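You operate a simulated robot arm through the tools that you are given. There is no shell and no other tool.

Carry out the task below with a simulated robot arm. There is one attempt and no reset: what you move stays moved.

## Task
Load the 1947 reel and save a sharp picture of frame 27.
Fine: gate shut, lamp on; watch the display; one picture; leave that frame showing sharp and the lens dial as it is.

It is judged by the outcome, as a careful person would: the job done as asked, and still so three seconds after it is handed in. It fails if anything else is knocked over, pushed out of place, dropped, spilled or broken.

## Robot
A 6-joint arm with a two-finger parallel gripper, fixed in place. Base frame: the origin is at the foot of the arm, x ahead of it, y to its left, z up. Lengths are in m, angles in degrees, forces in N, time in s.
With the tool pointing down near the work surface it reaches from about 0.46 to 0.86 m from the base axis. Its first joint turns from -115.0 to 115.0 degrees. Payload 4.2 kg.
The tool frame sits at the grasp point between the pads (the TCP): z along the fingers, y along the line on which they close. The tips reach 0.023 m beyond it. The gripper opens to 0.094 m. The fingers are 0.038 m wide and 0.01 m thick; the gripper's body (0.054 by 0.096 m) begins 0.039 m behind the TCP.
Orientation is that of the tool frame in the base frame, as a unit quaternion [w, x, y, z]. With the fingers straight down and closing along the base's y, the tool's x points along the base's -x, its y along +y and its z along -z.

## Interface
- The arm moves only by the tool drive_tool. Its argument "commands" is a list of rows, each a list of 7 numbers: the shift along the tool's x, y, z in m, then the turn, a rotation vector about the tool's x, y, z in degrees, then the finger opening in m, from 0 to 0.094. In form: [[tx, ty, tz, wx, wy, wz, jaw], ...]. A call has 1 to 20 rows; each row shifts and turns the commanded pose from where the row before left it, along the tool's axes as they then stand. Rows are played at 5 a second. More than 0.05 m and 8.6 degrees between two rows, or a gripper value outside its range, and nothing of the call is played. A pose out of reach is approached as far as the arm can. The call stops where the force on the tool passes 90 N (or 10 N more than at its start, if that is more) or the arm is blocked; 0.2 s more then pass. The fingers move at their own pace (about 0.108 m/s each) and stop on an object; they squeeze with about 42 N. The grip force told is the motor's: it shows also when the fingers shut on nothing. Time passes only in rows, and 0.2 s behind the last, so rows that do not move let the fingers close. The reply holds the time, the measured pose of the TCP, the force on the tool along the base axes, the opening and the grip force, in the units named above and with some noise, with the torque about the TCP (base axes, N m) and any sound that the robot's microphone picked up.
- Cameras (640 x 400 px; columns grow to the right, rows downward): "scene" is fixed at [0.3997, -0.503, 1.401]; the picture's right is [0.90, -0.44, 0.00], its down [-0.20, -0.42, -0.89] and it looks along [0.39, 0.80, -0.47] (base axes); focal length 325 px, centre (320, 200). "wrist" rides on the gripper at [0.086, 0.016, -0.075] in the tool frame; the picture's right is [-0.18, 0.98, 0.00], its down [-0.58, -0.11, -0.81] and it looks along [-0.79, -0.15, 0.59] (tool axes); focal length 243 px, centre (320, 200). There is no depth. A picture from a camera that has moved, and an enlarged one, comes with that camera's place and axes in the base frame and with its lens.
- capture(camera): a new picture of that camera. It takes no simulated time.
- move_column(by): slides the trunk up (or, below 0, down) by that many m; the arm rides with it, the base frame stays. It gives what a move gives, with no picture.
- enlarge(camera, box): a new picture of the part [left, top, right, bottom] of that camera's present view, enlarged. It takes no simulated time.
- close_job(): hands the job in; it is judged then, once.

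Places have to be worked out from the pictures, the camera data and where the tool is seen. Open the gripper and draw the arm clear of the work before you hand the job in, unless the task says otherwise.

The tools are called after "Call:" by a JSON object that holds its "fn" and its "kwargs". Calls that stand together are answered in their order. drive_tool: Moves the arm, as the interface text tells. Its arguments: {"type":"object","properties":{"commands":{"type":"array","items":{"type":"array","items":{"type":"number"}}}},"required":["commands"]} The other tools are called the same way: move_column (by) slides the trunk up or down; capture (camera) takes a picture; enlarge (camera, box) takes an enlarged picture of a part of a camera's view; close_job () hands the job in.

At the start:

```text
t: 0.0
ee_pos: [0.4692, 0.1297, 1.1499]
ee_rot: [0.0, 0.001, 1.0, 0.0]
contact_force: [-0.5, 0.3, 0.7]
torque: [0.03, 0.01, 0.0]
width: 0.0941
gripper_force: 0.0
trunk travel left (down, up): [-0.75, 0.24]
```

scene: 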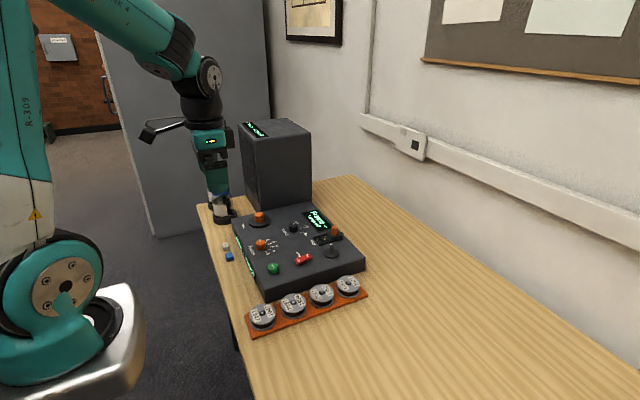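
wrist: 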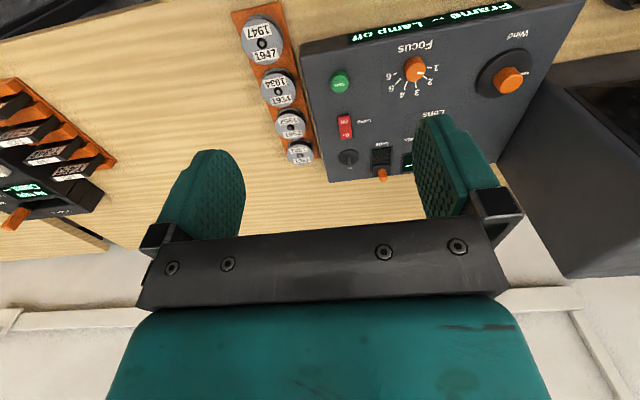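

I'll begin by looking closely at the machine and the reels from both cameras.

Call:
{"fn": "enlarge", "kwargs": {"camera": "scene", "box": [200, 180, 400, 340]}}

Call:
{"fn": "enlarge", "kwargs": {"camera": "wrist", "box": [220, 0, 600, 200]}}

Call:
{"fn": "enlarge", "kwargs": {"camera": "scene", "box": [230, 100, 330, 160]}}

```text
2.50 times, centred on (300, 260) of scene
camera zoom: at [0.3997, -0.503, 1.401], right [0.9, -0.44, 0.0], down [-0.2, -0.42, -0.89], along [0.39, 0.8, -0.47], focal length 812 px, centre (370, 50)
```

zoom: 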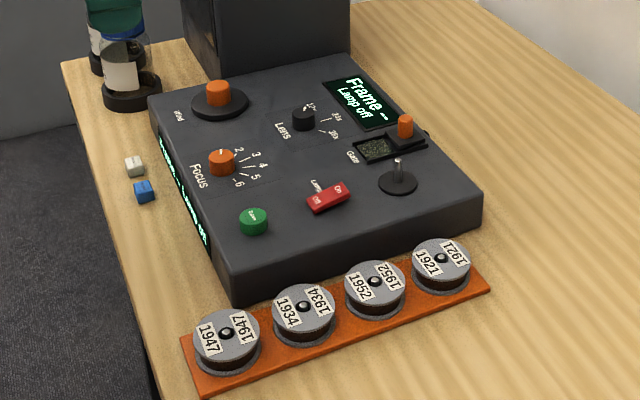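

```text
1.68 times, centred on (410, 100) of wrist
camera zoom: at [0.3831, 0.146, 1.2244], right [0.18, 0.98, 0.0], down [0.58, -0.11, 0.81], along [0.79, -0.15, -0.59], focal length 409 px, centre (168, 368)
```

zoom: 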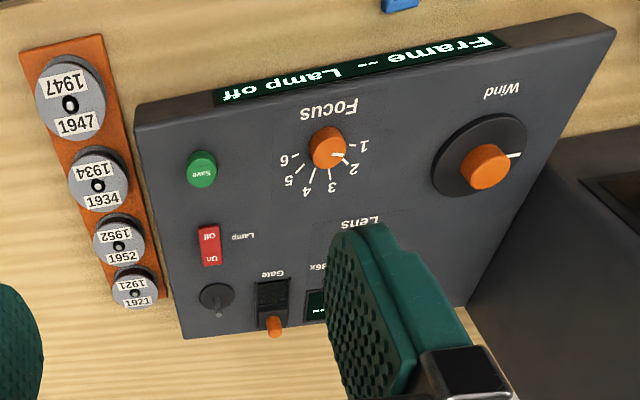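

```text
6.40 times, centred on (280, 130) of scene
camera zoom: at [0.3997, -0.503, 1.401], right [0.9, -0.44, 0.0], down [-0.2, -0.42, -0.89], along [0.39, 0.8, -0.47], focal length 2079 px, centre (576, 648)
```

zoom: 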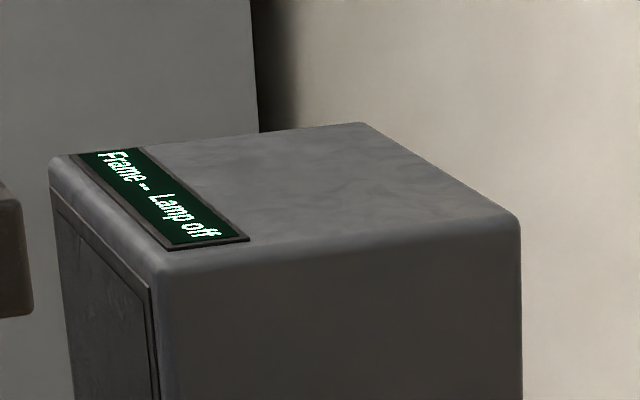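

The tool points straight down, high over the desk. From the two views I place the 1947 reel near (0.517, 0.035, 0.825), and the machine's panel top near z=0.845. Next I enlarge the other object at the left of the wrist view and the other details.

Call:
{"fn": "enlarge", "kwargs": {"camera": "wrist", "box": [0, 60, 140, 260]}}

Call:
{"fn": "enlarge", "kwargs": {"camera": "scene", "box": [230, 195, 360, 275]}}

Call:
{"fn": "enlarge", "kwargs": {"camera": "scene", "box": [240, 265, 370, 345]}}

Call:
{"fn": "enlarge", "kwargs": {"camera": "wrist", "box": [480, 60, 640, 280]}}

```text
2.00 times, centred on (70, 160) of wrist
camera zoom: at [0.3831, 0.146, 1.2244], right [0.18, 0.98, 0.0], down [0.58, -0.11, 0.81], along [0.79, -0.15, -0.59], focal length 485 px, centre (820, 280)
```

zoom: 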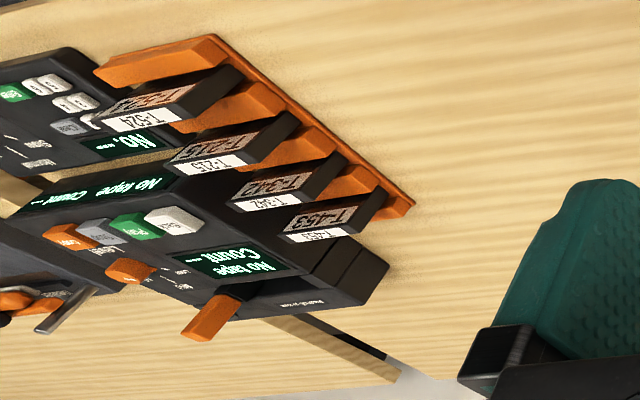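

```text
4.92 times, centred on (295, 235) of scene
camera zoom: at [0.3997, -0.503, 1.401], right [0.9, -0.44, 0.0], down [-0.2, -0.42, -0.89], along [0.39, 0.8, -0.47], focal length 1599 px, centre (443, 28)
```

zoom: 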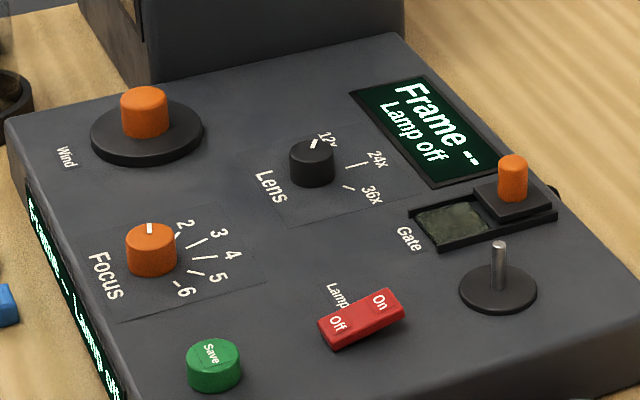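

```text
4.92 times, centred on (305, 305) of scene
camera zoom: at [0.3997, -0.503, 1.401], right [0.9, -0.44, 0.0], down [-0.2, -0.42, -0.89], along [0.39, 0.8, -0.47], focal length 1599 px, centre (394, -317)
```

zoom: 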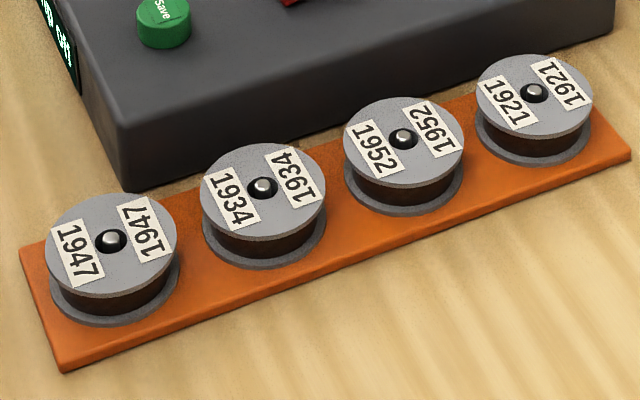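

```text
1.82 times, centred on (560, 170) of wrist
camera zoom: at [0.3831, 0.146, 1.2244], right [0.18, 0.98, 0.0], down [0.58, -0.11, 0.81], along [0.79, -0.15, -0.59], focal length 441 px, centre (-116, 254)
```

zoom: 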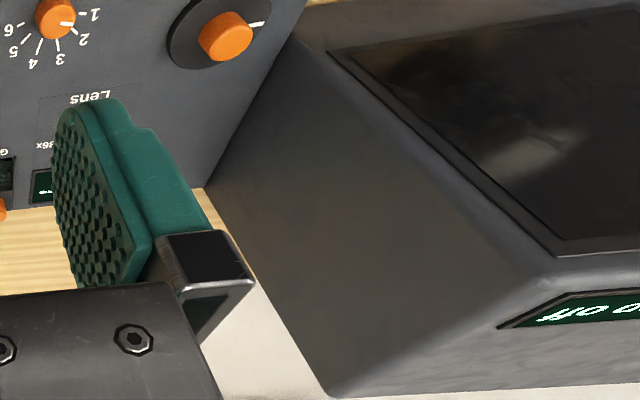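

The reels sit on pegs and the machine has a steel spindle, a sliding gate with an orange handle, a lamp rocker, focus/wind knobs and a green Save button. I lower the open gripper about 0.12 m in free air, well above everything, to get a closer wrist picture.

Call:
{"fn": "drive_tool", "kwargs": {"commands": [[0, 0, 0.03, 0, 0, 0, 0.094], [0, 0, 0.03, 0, 0, 0, 0.094], [0, 0, 0.03, 0, 0, 0, 0.094], [0, 0, 0.03, 0, 0, 0, 0.094]]}}

Call:
{"fn": "capture", "kwargs": {"camera": "wrist"}}

Call:
{"fn": "capture", "kwargs": {"camera": "scene"}}

```text
t: 1.0
ee_pos: [0.4701, 0.1293, 1.0279]
ee_rot: [0.0, 0.001, 1.0, 0.001]
contact_force: [-0.5, -0.5, -0.5]
torque: [0.01, 0.04, 0.0]
width: 0.094
gripper_force: 0.0
trunk travel left (down, up): [-0.75, 0.24]
```

```text
taken
camera wrist: at [0.3836, 0.1448, 1.1027], right [0.18, 0.98, 0.0], down [0.58, -0.11, 0.81], along [0.79, -0.15, -0.59], focal length 243 px, centre (320, 200)
```

wrist: 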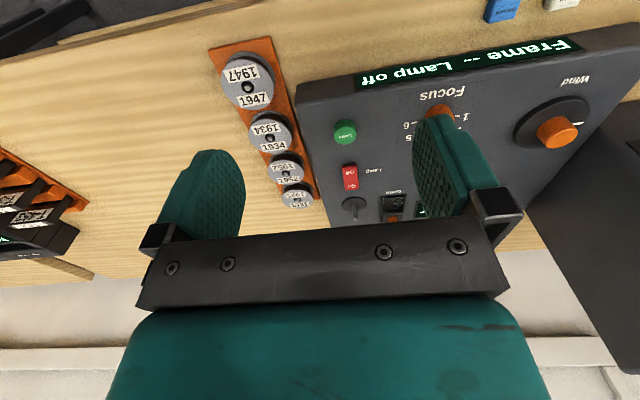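

```text
taken
```

scene: 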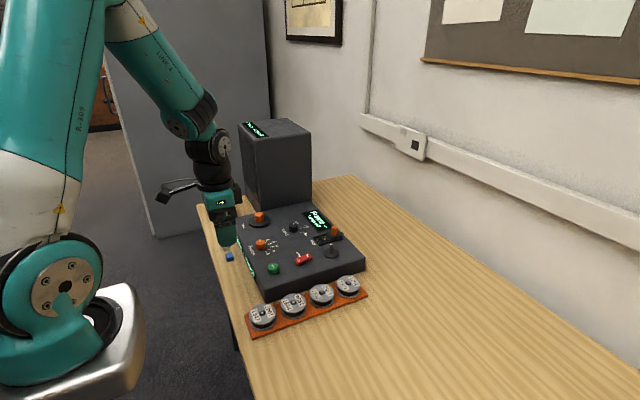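

The arm is in free air and the views agree. I move over the 1947 reel (about x 0.517, y 0.035) at a safe height of about z 0.95, to see it between the fingers.

Call:
{"fn": "drive_tool", "kwargs": {"commands": [[-0.012, -0.024, 0.02, 0, 0, 0, 0.094], [-0.012, -0.024, 0.02, 0, 0, 0, 0.094], [-0.012, -0.024, 0.02, 0, 0, 0, 0.094], [-0.011, -0.0223, 0.018, 0, 0, 0, 0.094], [0, 0, 0, 0, 0, 0, 0.094]]}}

Call:
{"fn": "capture", "kwargs": {"camera": "wrist"}}

Call:
{"fn": "enlarge", "kwargs": {"camera": "scene", "box": [200, 200, 380, 340]}}

```text
t: 2.2
ee_pos: [0.5168, 0.0334, 0.9517]
ee_rot: [0.001, -0.001, 1.0, 0.0]
contact_force: [-0.1, 0.0, 0.5]
torque: [-0.04, 0.04, 0.01]
width: 0.0939
gripper_force: 0.1
trunk travel left (down, up): [-0.75, 0.24]
```

```text
taken
camera wrist: at [0.431, 0.0492, 1.0268], right [0.18, 0.98, 0.0], down [0.58, -0.11, 0.81], along [0.79, -0.15, -0.59], focal length 243 px, centre (320, 200)
```

wrist: 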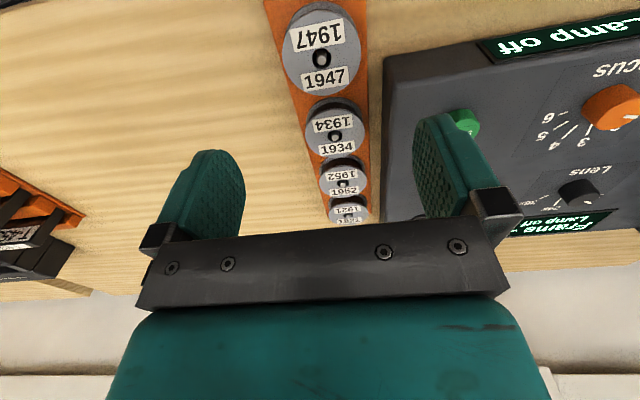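

```text
2.86 times, centred on (290, 270) of scene
camera zoom: at [0.3997, -0.503, 1.401], right [0.9, -0.44, 0.0], down [-0.2, -0.42, -0.89], along [0.39, 0.8, -0.47], focal length 928 px, centre (406, 0)
```

zoom: 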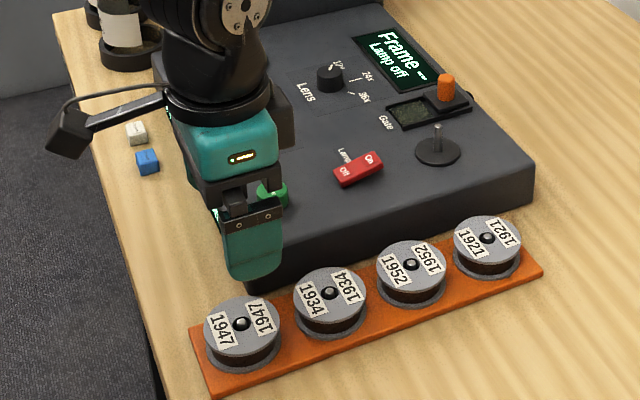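

The reel lies below and nearly between the fingers. I enlarge the wrist view of the reel to measure its centre, size and the gap to the machine's side.

Call:
{"fn": "enlarge", "kwargs": {"camera": "wrist", "box": [240, 0, 420, 112]}}

Call:
{"fn": "enlarge", "kwargs": {"camera": "scene", "box": [235, 270, 315, 345]}}

```text
3.56 times, centred on (330, 56) of wrist
camera zoom: at [0.431, 0.0492, 1.0268], right [0.18, 0.98, 0.0], down [0.58, -0.11, 0.81], along [0.79, -0.15, -0.59], focal length 863 px, centre (284, 712)
```

zoom: 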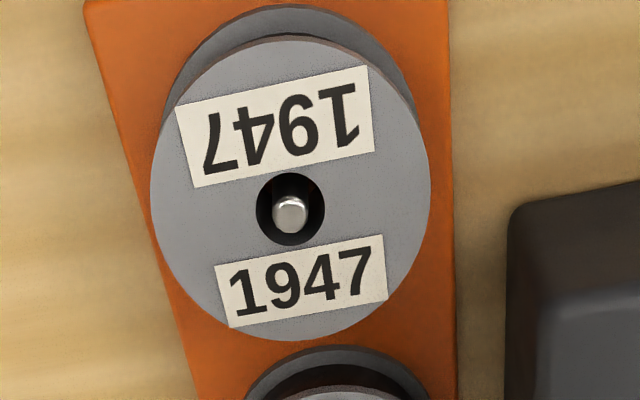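

```text
5.33 times, centred on (275, 308) of scene
camera zoom: at [0.3997, -0.503, 1.401], right [0.9, -0.44, 0.0], down [-0.2, -0.42, -0.89], along [0.39, 0.8, -0.47], focal length 1732 px, centre (560, -373)
```

zoom: 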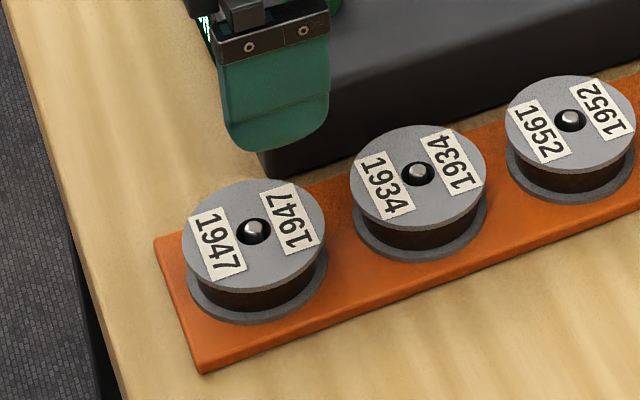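

Both views put the reel hole at about (0.5165, 0.035) with the top flange at z≈0.826, diameter ≈0.061 and hole ≈0.015. Before gripping, I survey the spindle and gate from the same height so the two measurements share the same bias: move to about (0.745, 0.137) at z 0.95.

Call:
{"fn": "drive_tool", "kwargs": {"commands": [[-0.038, 0.0175, 0, 0, 0, 0, 0.094], [-0.038, 0.0175, 0, 0, 0, 0, 0.094], [-0.038, 0.0175, 0, 0, 0, 0, 0.094], [-0.038, 0.0175, 0, 0, 0, 0, 0.094], [-0.038, 0.0175, 0, 0, 0, 0, 0.094], [-0.038, 0.0175, 0, 0, 0, 0, 0.094], [0, 0, 0, 0, 0, 0, 0.094]]}}

Call:
{"fn": "capture", "kwargs": {"camera": "wrist"}}

Call:
{"fn": "enlarge", "kwargs": {"camera": "wrist", "box": [240, 0, 420, 112]}}

```text
t: 3.8
ee_pos: [0.7445, 0.1389, 0.9512]
ee_rot: [-0.002, 0.001, 1.0, -0.001]
contact_force: [-0.1, -0.7, -0.6]
torque: [-0.03, -0.04, -0.04]
width: 0.0938
gripper_force: 0.0
trunk travel left (down, up): [-0.75, 0.24]
```

```text
taken
camera wrist: at [0.6592, 0.1552, 1.0254], right [0.18, 0.98, 0.0], down [0.58, -0.11, 0.81], along [0.79, -0.15, -0.59], focal length 243 px, centre (320, 200)
```

wrist: 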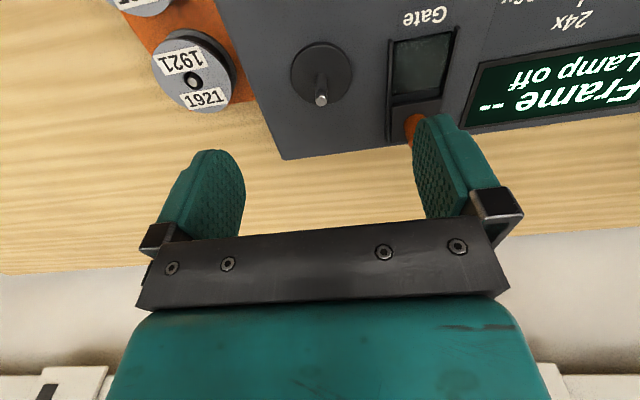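

```text
3.56 times, centred on (330, 56) of wrist
camera zoom: at [0.6592, 0.1552, 1.0254], right [0.18, 0.98, 0.0], down [0.58, -0.11, 0.81], along [0.79, -0.15, -0.59], focal length 863 px, centre (284, 712)
```

zoom: 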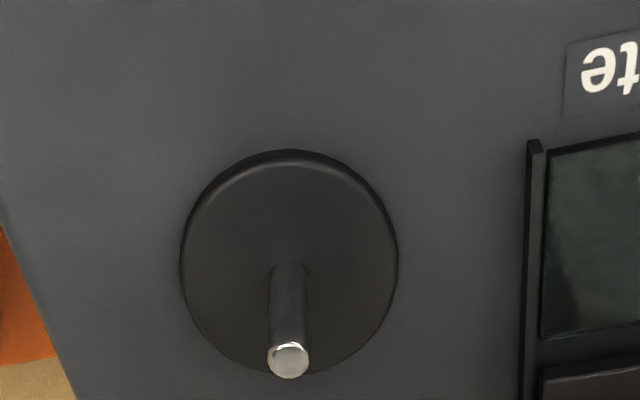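

The spindle works out at (0.749, 0.140), with its disc at z≈0.847 and its tip at ≈0.877. Next I move back and left a little to see the gate clearly.

Call:
{"fn": "drive_tool", "kwargs": {"commands": [[0.03, 0.03, -0.01, 0, 0, 0, 0.094], [0.03, 0.03, -0.01, 0, 0, 0, 0.094], [0, 0.01, 0, 0, 0, 0, 0.094], [0, 0, 0, 0, 0, 0, 0.094]]}}

Call:
{"fn": "capture", "kwargs": {"camera": "wrist"}}

Call:
{"fn": "enlarge", "kwargs": {"camera": "wrist", "box": [240, 30, 420, 152]}}

```text
t: 4.8
ee_pos: [0.6854, 0.2101, 0.9699]
ee_rot: [0.001, 0.001, 1.0, 0.0]
contact_force: [0.9, 0.6, -0.1]
torque: [0.04, -0.04, 0.03]
width: 0.094
gripper_force: 0.2
trunk travel left (down, up): [-0.75, 0.24]
```

```text
taken
camera wrist: at [0.6, 0.226, 1.045], right [0.18, 0.98, 0.0], down [0.58, -0.11, 0.81], along [0.79, -0.15, -0.59], focal length 243 px, centre (320, 200)
```

wrist: 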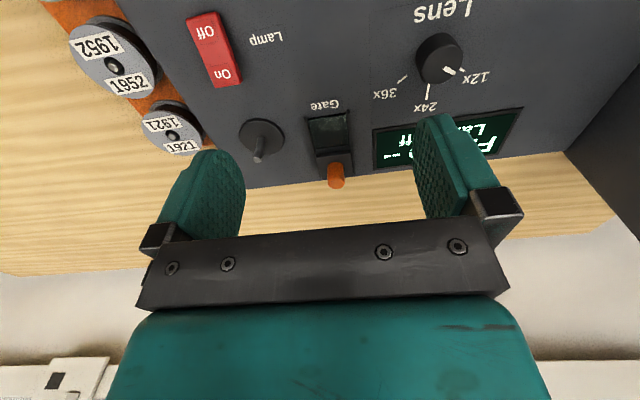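

```text
3.28 times, centred on (330, 91) of wrist
camera zoom: at [0.6, 0.226, 1.045], right [0.18, 0.98, 0.0], down [0.58, -0.11, 0.81], along [0.79, -0.15, -0.59], focal length 796 px, centre (287, 557)
```

zoom: 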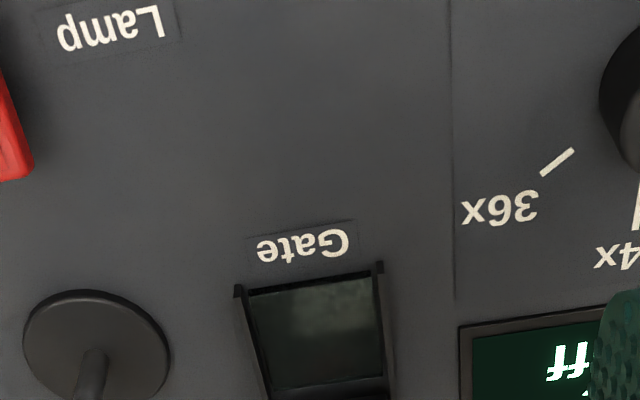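

The gate's window is uncovered and its orange-handled slide is at the far end, i.e. it looks open. I enlarge it further.

Call:
{"fn": "enlarge", "kwargs": {"camera": "wrist", "box": [280, 90, 400, 200]}}

Call:
{"fn": "enlarge", "kwargs": {"camera": "scene", "box": [300, 215, 350, 250]}}

```text
3.64 times, centred on (340, 145) of wrist
camera zoom: at [0.6, 0.226, 1.045], right [0.18, 0.98, 0.0], down [0.58, -0.11, 0.81], along [0.79, -0.15, -0.59], focal length 882 px, centre (247, 400)
```

zoom: 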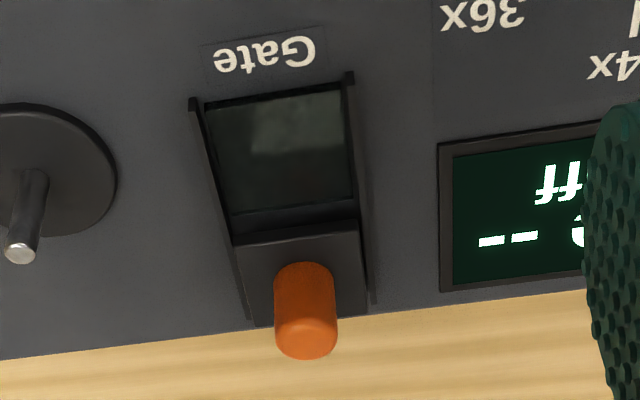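

```text
11.43 times, centred on (325, 232) of scene
camera zoom: at [0.3997, -0.503, 1.401], right [0.9, -0.44, 0.0], down [-0.2, -0.42, -0.89], along [0.39, 0.8, -0.47], focal length 3712 px, centre (263, -171)
```

zoom: 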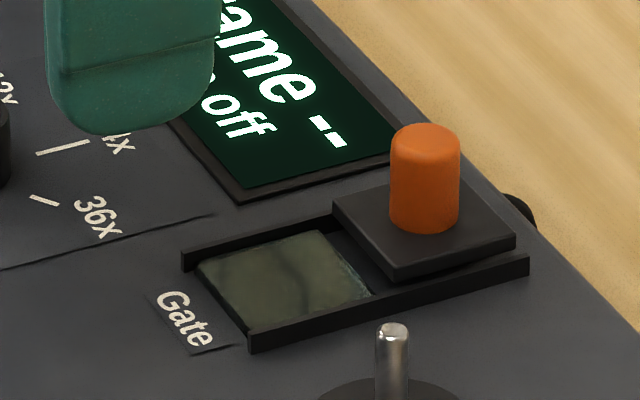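

The gate is a slide on rails, currently open (slide at the far end, window bare). I return over the 1947 reel, staying at about z 0.95, with the jaw at 0.080 m to clear the machine's side.

Call:
{"fn": "drive_tool", "kwargs": {"commands": [[0.0282, -0.0292, 0.003, 0, 0, 0, 0.08], [0.0282, -0.0292, 0.003, 0, 0, 0, 0.08], [0.0282, -0.0292, 0.003, 0, 0, 0, 0.08], [0.0282, -0.0292, 0.003, 0, 0, 0, 0.08], [0.0282, -0.0292, 0.003, 0, 0, 0, 0.08], [0.0282, -0.0292, 0.003, 0, 0, 0, 0.08], [0, 0, 0, 0, 0, 0, 0.08]]}}

Call:
{"fn": "enlarge", "kwargs": {"camera": "wrist", "box": [240, 0, 420, 112]}}

```text
t: 6.4
ee_pos: [0.5168, 0.0341, 0.9531]
ee_rot: [0.0, 0.0, 1.0, 0.0]
contact_force: [0.2, 1.5, -0.3]
torque: [-0.04, -0.02, 0.0]
width: 0.08
gripper_force: 0.0
trunk travel left (down, up): [-0.75, 0.24]
```

```text
3.56 times, centred on (330, 56) of wrist
camera zoom: at [0.4307, 0.05, 1.0277], right [0.18, 0.98, 0.0], down [0.58, -0.11, 0.81], along [0.79, -0.15, -0.59], focal length 863 px, centre (284, 712)
```

zoom: 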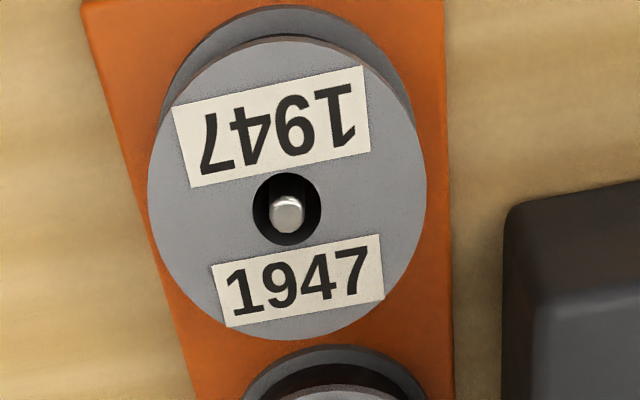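

The reel is centred under the gripper. I lower to about z 0.87 (tips ~0.847, still above the reel top at 0.826) and check clearances.

Call:
{"fn": "drive_tool", "kwargs": {"commands": [[0, 0.0005, 0.028, 0, 0, 0, 0.08], [0, 0, 0.028, 0, 0, 0, 0.08], [0, 0, 0.027, 0, 0, 0, 0.08], [0, 0, 0, 0, 0, 0, 0.08]]}}

Call:
{"fn": "capture", "kwargs": {"camera": "wrist"}}

Call:
{"fn": "enlarge", "kwargs": {"camera": "scene", "box": [235, 260, 315, 335]}}

```text
t: 7.4
ee_pos: [0.5142, 0.0346, 0.8693]
ee_rot: [0.0, 0.0, 1.0, 0.001]
contact_force: [0.0, -0.5, -0.1]
torque: [0.01, 0.02, 0.02]
width: 0.0798
gripper_force: 0.1
trunk travel left (down, up): [-0.75, 0.24]
```

```text
taken
camera wrist: at [0.4282, 0.0517, 0.9441], right [0.18, 0.98, 0.0], down [0.58, -0.11, 0.81], along [0.79, -0.15, -0.59], focal length 243 px, centre (320, 200)
```

wrist: 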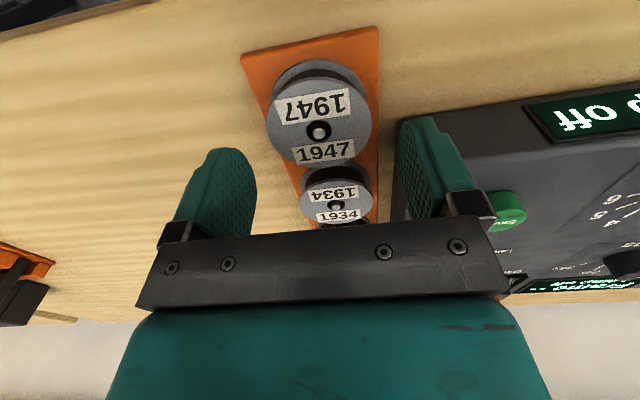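

```text
5.33 times, centred on (275, 298) of scene
camera zoom: at [0.3997, -0.503, 1.401], right [0.9, -0.44, 0.0], down [-0.2, -0.42, -0.89], along [0.39, 0.8, -0.47], focal length 1732 px, centre (560, -320)
```

zoom: 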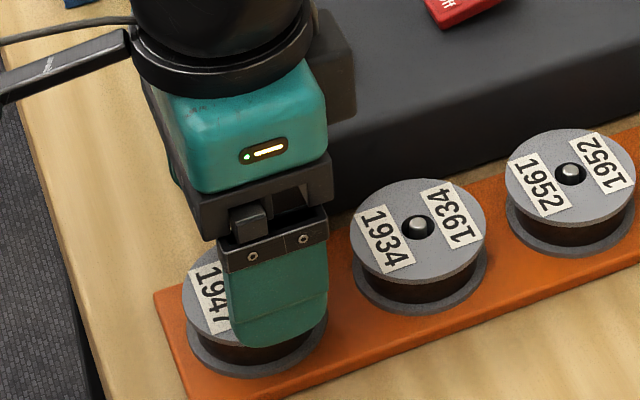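

The fingers straddle the reel with clear gaps on both sides. I correct x by 2 mm and lower to z≈0.845, putting the tips about 7 mm below the reel's top, and look again.

Call:
{"fn": "drive_tool", "kwargs": {"commands": [[-0.002, 0, 0.012, 0, 0, 0, 0.08], [0, 0, 0.012, 0, 0, 0, 0.08], [0, 0, 0, 0, 0, 0, 0.08]]}}

Call:
{"fn": "capture", "kwargs": {"camera": "wrist"}}

Call:
{"fn": "enlarge", "kwargs": {"camera": "scene", "box": [235, 270, 315, 335]}}

```text
t: 8.2
ee_pos: [0.5166, 0.0376, 0.8518]
ee_rot: [0.005, 0.0, 1.0, 0.002]
contact_force: [-9.2, -6.9, 89.6]
torque: [4.42, -1.71, 0.39]
width: 0.077
gripper_force: 0.1
trunk travel left (down, up): [-0.75, 0.24]
```

```text
taken
camera wrist: at [0.4298, 0.0537, 0.9248], right [0.18, 0.98, 0.01], down [0.57, -0.11, 0.81], along [0.8, -0.14, -0.59], focal length 243 px, centre (320, 200)
```

wrist: 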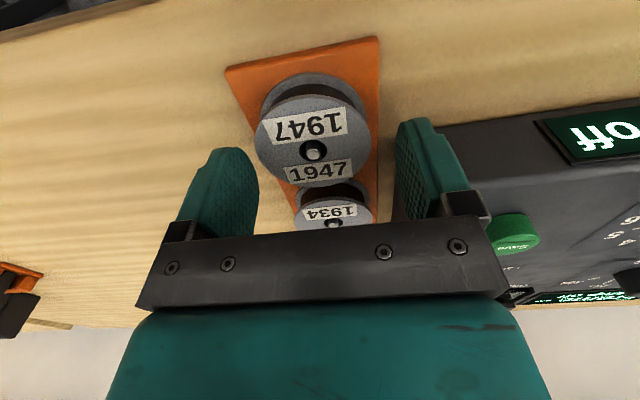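

```text
6.15 times, centred on (275, 302) of scene
camera zoom: at [0.3997, -0.503, 1.401], right [0.9, -0.44, 0.0], down [-0.2, -0.42, -0.89], along [0.39, 0.8, -0.47], focal length 1999 px, centre (597, -431)
```

zoom: 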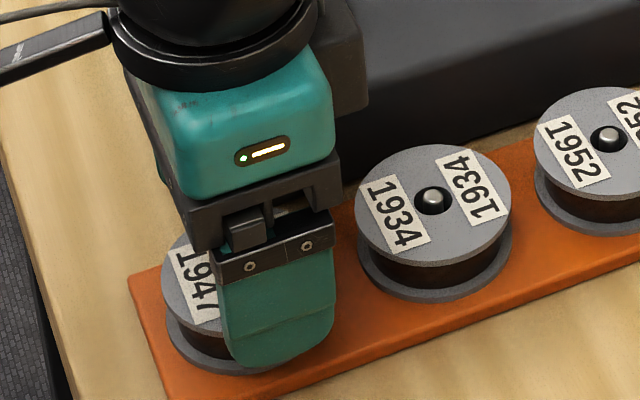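

The reply shows 90 N upward with a torque that places the contact at about (0.536, 0.085): the left finger came down on the machine's front corner. I back straight up at once, then check that nothing moved.

Call:
{"fn": "drive_tool", "kwargs": {"commands": [[0, 0, -0.02, 0, 0, 0, 0.08], [0, 0, -0.03, 0, 0, 0, 0.08], [0, 0, -0.02, 0, 0, 0, 0.08], [0, 0, 0, 0, 0, 0, 0.08]]}}

Call:
{"fn": "capture", "kwargs": {"camera": "wrist"}}

Call:
{"fn": "enlarge", "kwargs": {"camera": "scene", "box": [200, 180, 400, 340]}}

```text
t: 9.2
ee_pos: [0.5163, 0.0359, 0.9162]
ee_rot: [0.0, 0.0, 1.0, 0.0]
contact_force: [0.5, -0.6, -0.3]
torque: [-0.02, -0.01, 0.02]
width: 0.0799
gripper_force: 0.1
trunk travel left (down, up): [-0.75, 0.24]
```

```text
taken
camera wrist: at [0.4298, 0.0525, 0.9902], right [0.18, 0.98, 0.0], down [0.58, -0.11, 0.81], along [0.79, -0.15, -0.59], focal length 243 px, centre (320, 200)
```

wrist: 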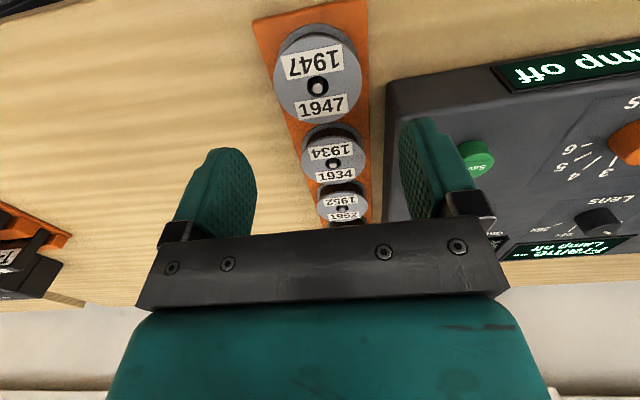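

```text
2.50 times, centred on (300, 260) of scene
camera zoom: at [0.3997, -0.503, 1.401], right [0.9, -0.44, 0.0], down [-0.2, -0.42, -0.89], along [0.39, 0.8, -0.47], focal length 812 px, centre (370, 50)
```

zoom: 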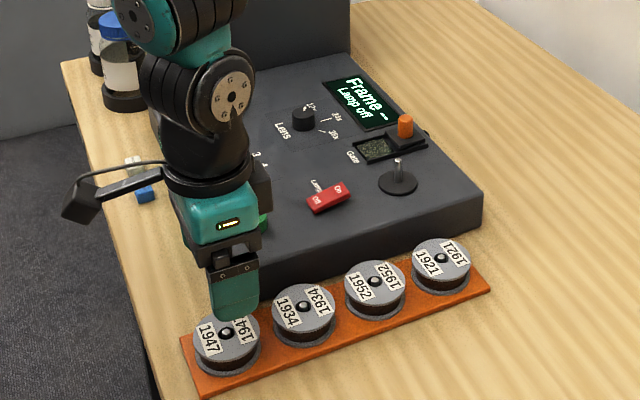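

Nothing shifted: reels, spindle, rocker and gate sit at the same pixels as before. I turn the tool 30° so that the left finger swings to -x, away from the machine's corner, while staying above the reel.

Call:
{"fn": "drive_tool", "kwargs": {"commands": [[0, 0, 0, 0, 0, -7.5, 0.084], [0, 0, 0, 0, 0, -7.5, 0.084], [0, 0, 0, 0, 0, -7.5, 0.084], [0, 0, 0, 0, 0, -7.5, 0.084], [0, 0, 0, 0, 0, 0, 0.084]]}}

Call:
{"fn": "capture", "kwargs": {"camera": "wrist"}}

Call:
{"fn": "enlarge", "kwargs": {"camera": "scene", "box": [220, 240, 330, 345]}}

```text
t: 10.4
ee_pos: [0.516, 0.0367, 0.9164]
ee_rot: [0.0, -0.259, 0.966, 0.0]
contact_force: [-0.5, 0.0, 0.6]
torque: [0.03, 0.03, 0.02]
width: 0.084
gripper_force: 0.1
trunk travel left (down, up): [-0.75, 0.24]
```

```text
taken
camera wrist: at [0.4341, 0.007, 0.9912], right [-0.33, 0.94, 0.0], down [0.56, 0.2, 0.81], along [0.76, 0.27, -0.59], focal length 243 px, centre (320, 200)
```

wrist: 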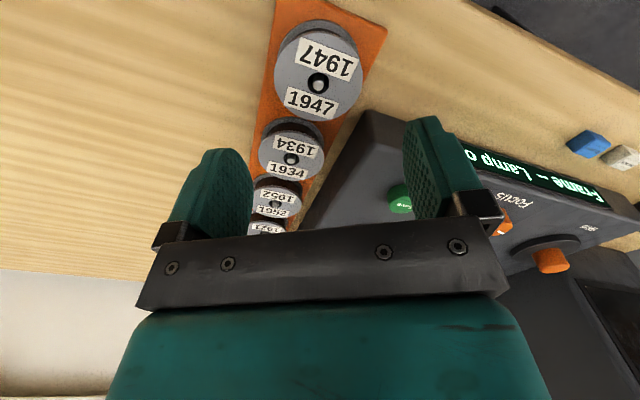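

```text
3.81 times, centred on (275, 292) of scene
camera zoom: at [0.3997, -0.503, 1.401], right [0.9, -0.44, 0.0], down [-0.2, -0.42, -0.89], along [0.39, 0.8, -0.47], focal length 1237 px, centre (491, -152)
```

zoom: 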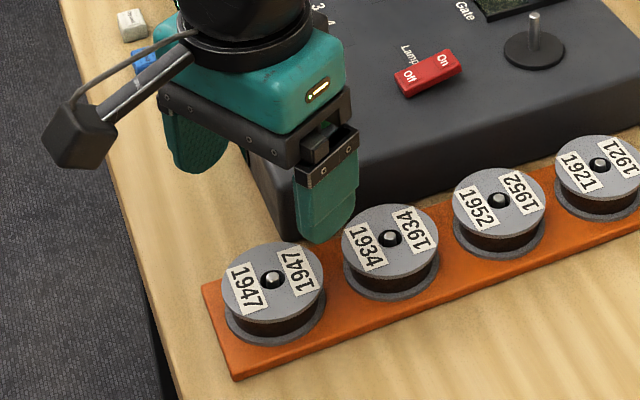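

The tool has turned as intended: the left finger is now in front of the machine and the right one between the reels. The reel hole re-measures at (0.5165, 0.035), so I nudge and lower to z≈0.86 (tips ~0.837, still above the reel top).

Call:
{"fn": "drive_tool", "kwargs": {"commands": [[0.0003, -0.0015, 0.02, 0, 0, 0, 0.084], [0, 0, 0.02, 0, 0, 0, 0.084], [0, 0, 0.016, 0, 0, 0, 0.084], [0, 0, 0, 0, 0, 0, 0.084]]}}

Call:
{"fn": "capture", "kwargs": {"camera": "wrist"}}

Call:
{"fn": "enlarge", "kwargs": {"camera": "scene", "box": [220, 240, 330, 345]}}

```text
t: 11.4
ee_pos: [0.5172, 0.0334, 0.8597]
ee_rot: [0.0, -0.259, 0.966, 0.0]
contact_force: [0.5, 0.6, -0.6]
torque: [0.0, -0.02, -0.02]
width: 0.0841
gripper_force: 0.2
trunk travel left (down, up): [-0.75, 0.24]
```

```text
taken
camera wrist: at [0.4346, 0.0038, 0.9344], right [-0.33, 0.94, 0.0], down [0.56, 0.2, 0.81], along [0.76, 0.27, -0.59], focal length 243 px, centre (320, 200)
```

wrist: 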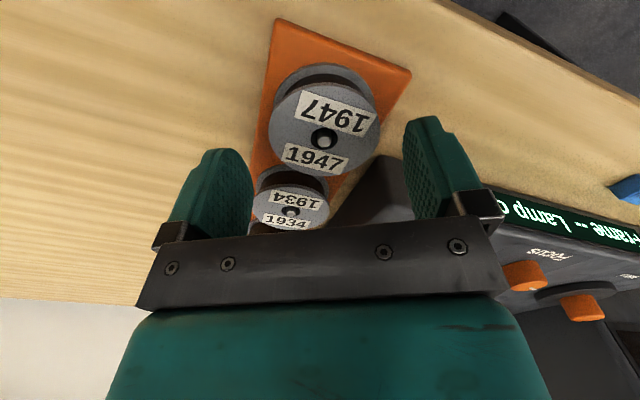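

```text
3.81 times, centred on (275, 292) of scene
camera zoom: at [0.3997, -0.503, 1.401], right [0.9, -0.44, 0.0], down [-0.2, -0.42, -0.89], along [0.39, 0.8, -0.47], focal length 1237 px, centre (491, -152)
```

zoom: 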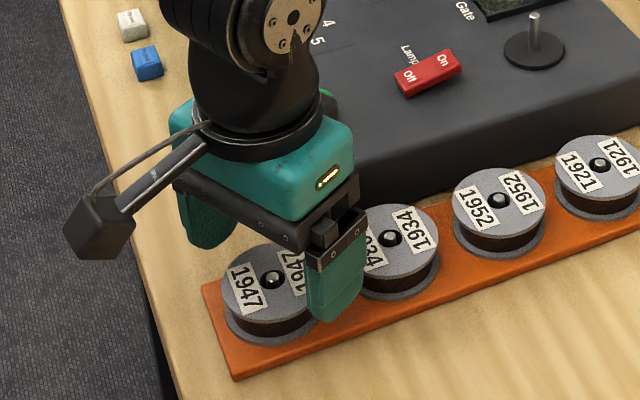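

The hole still measures (0.5166, 0.0348) and the fingers have clear space either side. I lower to z≈0.838 in small steps, so the tips stop about 3 mm above the rack.

Call:
{"fn": "drive_tool", "kwargs": {"commands": [[-0.0002, 0.0017, 0.006, 0, 0, 0, 0.084], [0, 0, 0.005, 0, 0, 0, 0.084], [0, 0, 0.004, 0, 0, 0, 0.084], [0, 0, 0.003, 0, 0, 0, 0.084], [0, 0, 0.003, 0, 0, 0, 0.084], [0, 0, 0, 0, 0, 0, 0.084]]}}

Call:
{"fn": "capture", "kwargs": {"camera": "wrist"}}

Call:
{"fn": "enlarge", "kwargs": {"camera": "scene", "box": [230, 260, 320, 345]}}

```text
t: 12.8
ee_pos: [0.5167, 0.0363, 0.8394]
ee_rot: [0.0, -0.259, 0.966, 0.0]
contact_force: [-0.3, 0.1, -0.3]
torque: [-0.02, 0.02, 0.01]
width: 0.0837
gripper_force: 0.1
trunk travel left (down, up): [-0.75, 0.24]
```

```text
taken
camera wrist: at [0.434, 0.0063, 0.9138], right [-0.33, 0.94, 0.0], down [0.56, 0.2, 0.81], along [0.76, 0.27, -0.59], focal length 243 px, centre (320, 200)
```

wrist: 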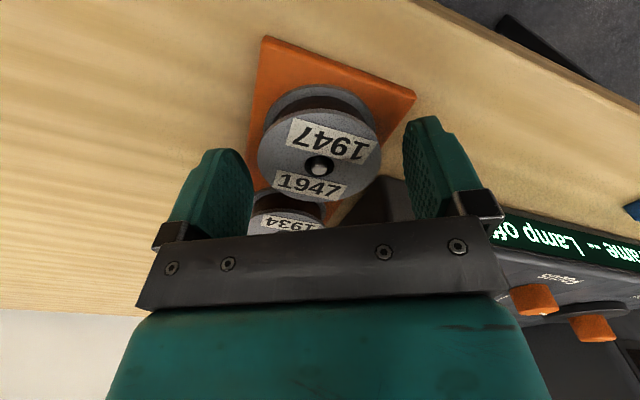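

```text
4.71 times, centred on (275, 302) of scene
camera zoom: at [0.3997, -0.503, 1.401], right [0.9, -0.44, 0.0], down [-0.2, -0.42, -0.89], along [0.39, 0.8, -0.47], focal length 1528 px, centre (532, -282)
```

zoom: 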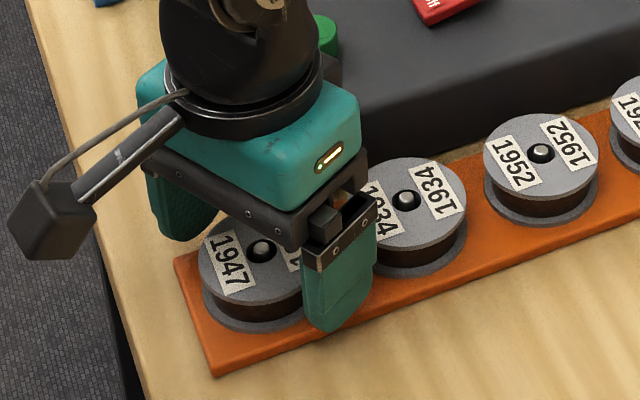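

No contact so far; the tips are about 4 mm above the rack and I want them past the lower flange's rim. I go down 3 mm more in 1 mm steps.

Call:
{"fn": "drive_tool", "kwargs": {"commands": [[0, -0.001, 0.001, 0, 0, 0, 0.084], [0, 0, 0.001, 0, 0, 0, 0.084], [0, 0, 0.001, 0, 0, 0, 0.084], [0, 0, 0, 0, 0, 0, 0.084]]}}

Call:
{"fn": "enlarge", "kwargs": {"camera": "scene", "box": [240, 280, 310, 340]}}

Call:
{"fn": "enlarge", "kwargs": {"camera": "wrist", "box": [160, 60, 500, 260]}}

```text
t: 13.8
ee_pos: [0.5167, 0.0354, 0.8365]
ee_rot: [0.0, -0.259, 0.966, 0.0]
contact_force: [-0.7, 0.0, -0.2]
torque: [0.01, -0.02, 0.01]
width: 0.0841
gripper_force: 0.1
trunk travel left (down, up): [-0.75, 0.24]
```

```text
6.67 times, centred on (275, 310) of scene
camera zoom: at [0.3997, -0.503, 1.401], right [0.9, -0.44, 0.0], down [-0.2, -0.42, -0.89], along [0.39, 0.8, -0.47], focal length 2165 px, centre (620, -533)
```

zoom: 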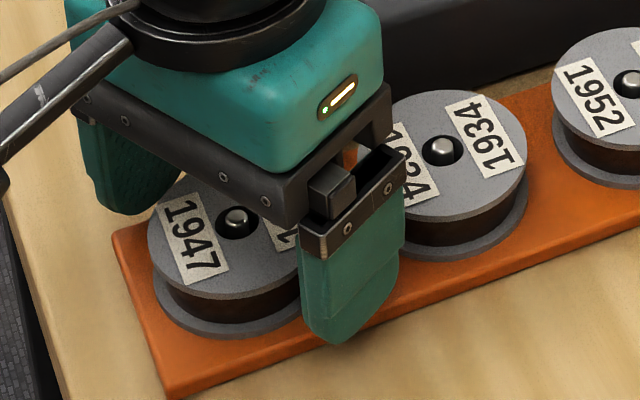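

```text
1.88 times, centred on (330, 160) of wrist
camera zoom: at [0.4351, 0.0056, 0.9109], right [-0.33, 0.94, 0.0], down [0.56, 0.2, 0.81], along [0.76, 0.27, -0.59], focal length 457 px, centre (301, 275)
```

zoom: 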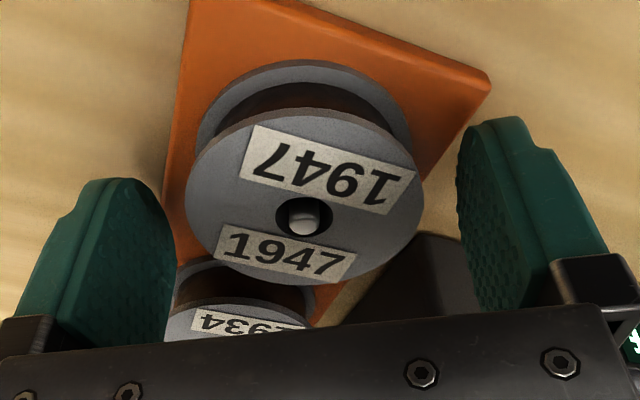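

The tips reach near the lower flange and the reel is centred. I close the fingers on it.

Call:
{"fn": "drive_tool", "kwargs": {"commands": [[0, 0, 0, 0, 0, 0, 0.07], [0, 0, 0, 0, 0, 0, 0.064], [0, 0, 0, 0, 0, 0, 0.054], [0, 0, 0, 0, 0, 0, 0.054], [0, 0, 0, 0, 0, 0, 0.054]]}}

Call:
{"fn": "enlarge", "kwargs": {"camera": "wrist", "box": [160, 60, 500, 260]}}

```text
t: 15.0
ee_pos: [0.5166, 0.0355, 0.8371]
ee_rot: [0.0, -0.259, 0.966, 0.0]
contact_force: [0.1, 0.3, 0.2]
torque: [0.01, 0.02, -0.01]
width: 0.0616
gripper_force: 41.9
trunk travel left (down, up): [-0.75, 0.24]
```

```text
1.88 times, centred on (330, 160) of wrist
camera zoom: at [0.4352, 0.0056, 0.9109], right [-0.33, 0.94, 0.0], down [0.56, 0.2, 0.81], along [0.76, 0.27, -0.59], focal length 457 px, centre (301, 275)
```

zoom: 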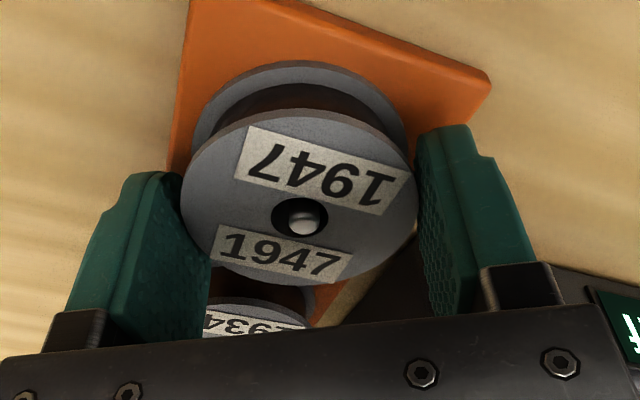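

The jaw stopped at 0.0616 m with 42 N, so the reel is held and centred on the TCP within about 1 mm. I lift it straight off its peg.

Call:
{"fn": "drive_tool", "kwargs": {"commands": [[0, 0, -0.005, 0, 0, 0, 0.054], [0, 0, -0.01, 0, 0, 0, 0.054], [0, 0, -0.02, 0, 0, 0, 0.054], [0, 0, -0.03, 0, 0, 0, 0.054], [0, 0, -0.035, 0, 0, 0, 0.054], [0, 0, 0, 0, 0, 0, 0.054]]}}

Call:
{"fn": "capture", "kwargs": {"camera": "wrist"}}

Call:
{"fn": "enlarge", "kwargs": {"camera": "scene", "box": [200, 180, 400, 340]}}

```text
t: 16.4
ee_pos: [0.5168, 0.0333, 0.9359]
ee_rot: [0.0, -0.259, 0.966, -0.001]
contact_force: [0.2, 0.1, -0.9]
torque: [0.0, 0.03, -0.01]
width: 0.0615
gripper_force: 41.7
trunk travel left (down, up): [-0.75, 0.24]
```

```text
taken
camera wrist: at [0.4345, 0.0046, 1.0104], right [-0.33, 0.94, 0.0], down [0.56, 0.2, 0.81], along [0.76, 0.27, -0.59], focal length 243 px, centre (320, 200)
```

wrist: 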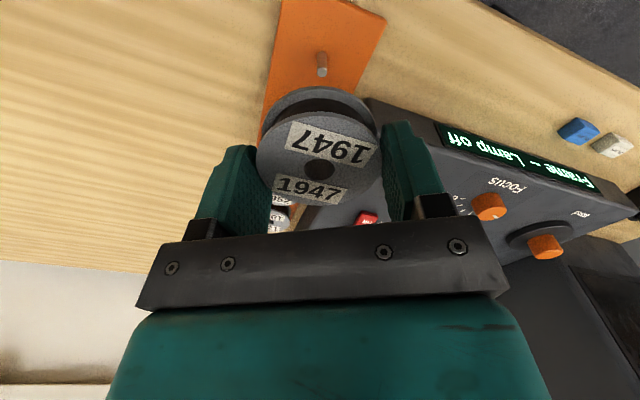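

```text
2.50 times, centred on (300, 260) of scene
camera zoom: at [0.3997, -0.503, 1.401], right [0.9, -0.44, 0.0], down [-0.2, -0.42, -0.89], along [0.39, 0.8, -0.47], focal length 812 px, centre (370, 50)
```

zoom: 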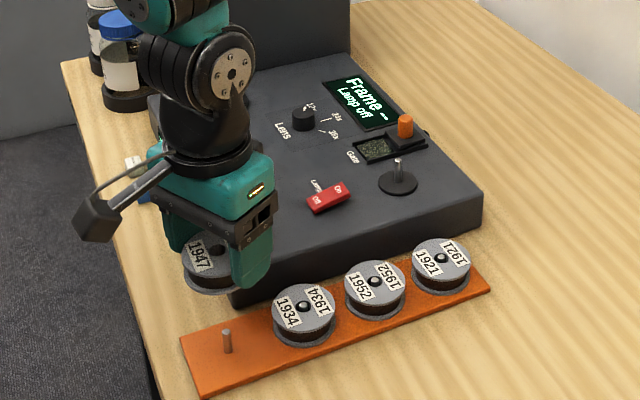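

The reel is off its peg, level and centred on the TCP. I turn back to the square orientation (more room beside the gate rail) and carry it at z≈0.936 to over the spindle at (0.7485, 0.140).

Call:
{"fn": "drive_tool", "kwargs": {"commands": [[0, 0, 0, 0, 0, 7.5, 0.054], [0, 0, 0, 0, 0, 7.5, 0.054], [0, 0, 0, 0, 0, 7.5, 0.054], [0, 0, 0, 0, 0, 7.5, 0.054], [-0.0331, 0.015, 0, 0, 0, 0, 0.054], [-0.0331, 0.015, 0, 0, 0, 0, 0.054], [-0.0331, 0.015, 0, 0, 0, 0, 0.054], [-0.0331, 0.015, 0, 0, 0, 0, 0.054], [-0.0331, 0.015, 0, 0, 0, 0, 0.054], [-0.0331, 0.015, 0, 0, 0, 0, 0.054], [-0.0332, 0.0153, 0, 0, 0, 0, 0.054], [0, 0, 0, 0, 0, 0, 0.054]]}}

Call:
{"fn": "capture", "kwargs": {"camera": "wrist"}}

Call:
{"fn": "enlarge", "kwargs": {"camera": "scene", "box": [280, 190, 380, 260]}}

```text
t: 19.0
ee_pos: [0.7512, 0.1419, 0.9391]
ee_rot: [0.001, 0.0, 1.0, 0.001]
contact_force: [-0.8, -0.1, -1.0]
torque: [0.0, 0.01, -0.01]
width: 0.0611
gripper_force: 42.1
trunk travel left (down, up): [-0.75, 0.24]
```

```text
taken
camera wrist: at [0.6649, 0.1584, 1.0136], right [0.18, 0.98, 0.0], down [0.58, -0.11, 0.81], along [0.79, -0.15, -0.59], focal length 243 px, centre (320, 200)
```

wrist: 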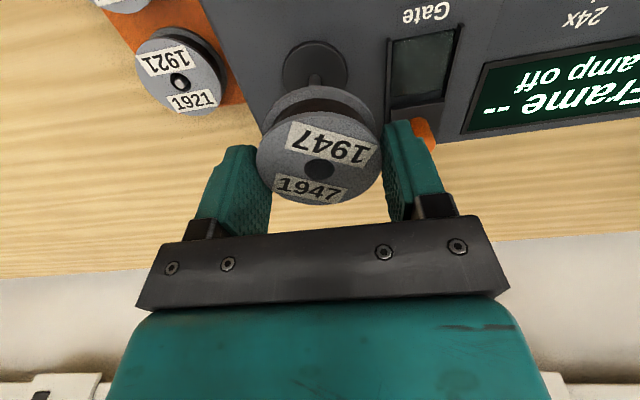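

```text
5.71 times, centred on (330, 225) of scene
camera zoom: at [0.3997, -0.503, 1.401], right [0.9, -0.44, 0.0], down [-0.2, -0.42, -0.89], along [0.39, 0.8, -0.47], focal length 1856 px, centre (263, 57)
```

zoom: 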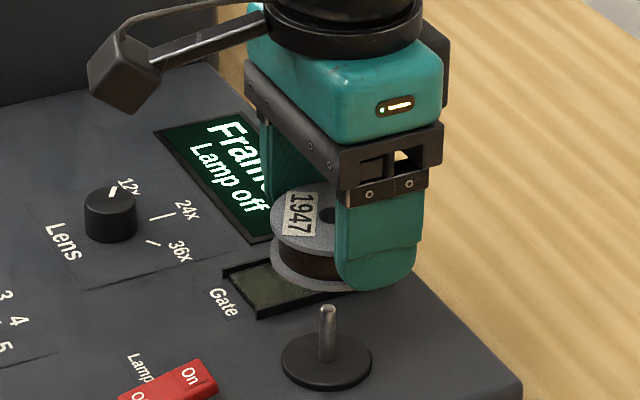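

The reel is over the spindle with the disc and rod base visible just beyond it. I enlarge the wrist view to measure the alignment.

Call:
{"fn": "enlarge", "kwargs": {"camera": "wrist", "box": [240, 20, 400, 220]}}

Call:
{"fn": "enlarge", "kwargs": {"camera": "wrist", "box": [260, 30, 380, 105]}}

Call:
{"fn": "drive_tool", "kwargs": {"commands": [[0, 0, 0, 0, 0, 0, 0.054]]}}

Call:
{"fn": "drive_tool", "kwargs": {"commands": [[0, 0, 0, 0, 0, 0, 0.054]]}}

Call:
{"fn": "drive_tool", "kwargs": {"commands": [[0, 0, 0, 0, 0, 0, 0.054]]}}

```text
2.00 times, centred on (320, 120) of wrist
camera zoom: at [0.6649, 0.1584, 1.0136], right [0.18, 0.98, 0.0], down [0.58, -0.11, 0.81], along [0.79, -0.15, -0.59], focal length 485 px, centre (320, 360)
```

zoom: 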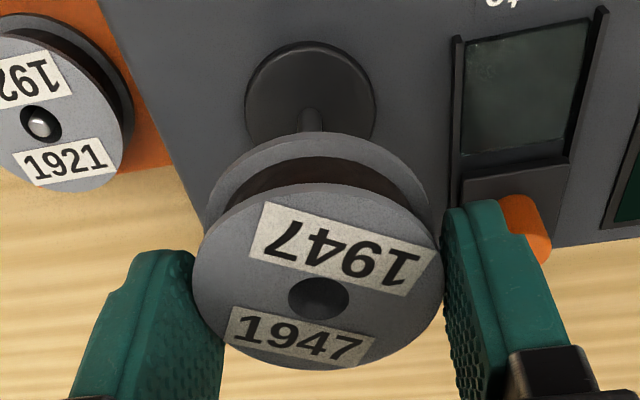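

```text
5.33 times, centred on (320, 68) of wrist
camera zoom: at [0.6649, 0.1584, 1.0136], right [0.18, 0.98, 0.0], down [0.58, -0.11, 0.81], along [0.79, -0.15, -0.59], focal length 1294 px, centre (320, 907)
```

zoom: 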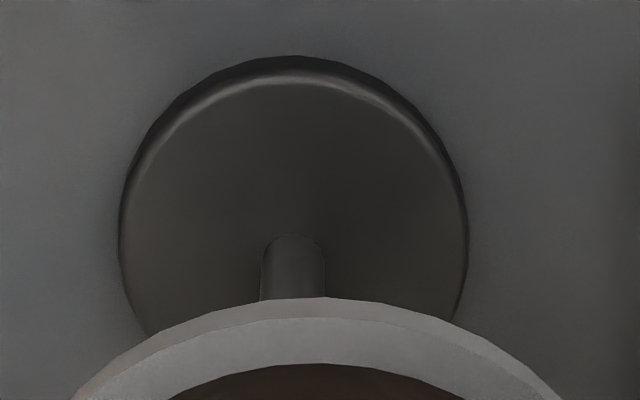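

```text
t: 19.4
ee_pos: [0.7504, 0.1432, 0.939]
ee_rot: [0.0, 0.0, 1.0, 0.0]
contact_force: [-0.3, 0.1, -0.4]
torque: [0.0, -0.02, -0.01]
width: 0.0614
gripper_force: 41.7
trunk travel left (down, up): [-0.75, 0.24]
```

```text
t: 19.8
ee_pos: [0.7506, 0.1425, 0.9391]
ee_rot: [0.001, 0.0, 1.0, -0.001]
contact_force: [-0.1, 0.3, -0.8]
torque: [-0.02, -0.01, -0.01]
width: 0.0616
gripper_force: 41.6
trunk travel left (down, up): [-0.75, 0.24]
```

```text
t: 20.2
ee_pos: [0.7505, 0.1417, 0.9391]
ee_rot: [0.0, 0.0, 1.0, -0.001]
contact_force: [0.3, 0.2, 0.4]
torque: [0.01, -0.02, 0.0]
width: 0.0615
gripper_force: 42.0
trunk travel left (down, up): [-0.75, 0.24]
```

Averaged readings put the TCP at (0.7507, 0.1423), and the picture shows the rod about (-1.6, -3) mm from the reel's hole. I correct by that amount and lower to just above the rod tip.

Call:
{"fn": "drive_tool", "kwargs": {"commands": [[0.0018, -0.0029, 0.01, 0, 0, 0, 0.054], [0, 0, 0.01, 0, 0, 0, 0.054], [0, 0, 0.01, 0, 0, 0, 0.054], [0, 0, 0, 0, 0, 0, 0.054]]}}

Call:
{"fn": "enlarge", "kwargs": {"camera": "wrist", "box": [240, 20, 400, 220]}}

Call:
{"fn": "enlarge", "kwargs": {"camera": "scene", "box": [290, 200, 370, 265]}}

Call:
{"fn": "drive_tool", "kwargs": {"commands": [[0, 0, 0, 0, 0, 0, 0.054]]}}

Call:
{"fn": "drive_tool", "kwargs": {"commands": [[0, 0, 0, 0, 0, 0, 0.054]]}}

```text
t: 21.2
ee_pos: [0.7491, 0.1383, 0.907]
ee_rot: [0.0, 0.001, 1.0, 0.0]
contact_force: [0.4, -0.2, -0.5]
torque: [-0.03, -0.03, 0.02]
width: 0.0613
gripper_force: 42.0
trunk travel left (down, up): [-0.75, 0.24]
```

```text
2.00 times, centred on (320, 120) of wrist
camera zoom: at [0.6629, 0.1543, 0.9817], right [0.18, 0.98, 0.0], down [0.58, -0.11, 0.81], along [0.79, -0.15, -0.59], focal length 485 px, centre (320, 360)
```

zoom: 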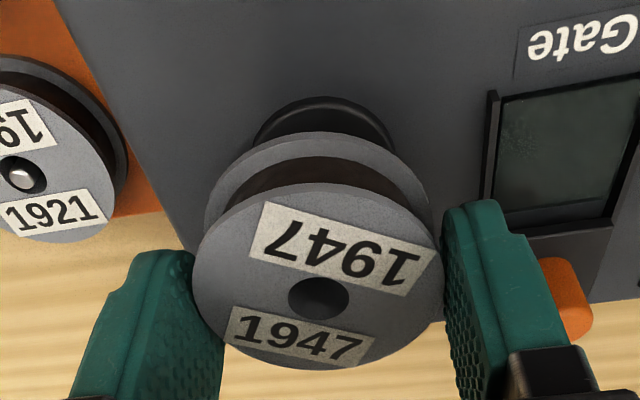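

```text
6.15 times, centred on (330, 232) of scene
camera zoom: at [0.3997, -0.503, 1.401], right [0.9, -0.44, 0.0], down [-0.2, -0.42, -0.89], along [0.39, 0.8, -0.47], focal length 1999 px, centre (258, 0)
```

zoom: 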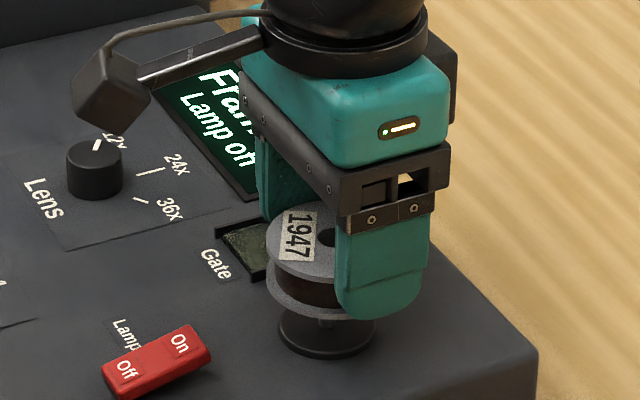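

```text
t: 21.6
ee_pos: [0.7495, 0.1394, 0.9076]
ee_rot: [0.0, 0.0, 1.0, 0.0]
contact_force: [0.6, -0.2, -1.4]
torque: [-0.01, 0.02, -0.02]
width: 0.0613
gripper_force: 42.1
trunk travel left (down, up): [-0.75, 0.24]
```

```text
t: 22.0
ee_pos: [0.7485, 0.1389, 0.9065]
ee_rot: [0.0, 0.0, 1.0, 0.0]
contact_force: [-0.5, -0.1, -1.4]
torque: [-0.04, -0.01, -0.01]
width: 0.0611
gripper_force: 42.3
trunk travel left (down, up): [-0.75, 0.24]
```

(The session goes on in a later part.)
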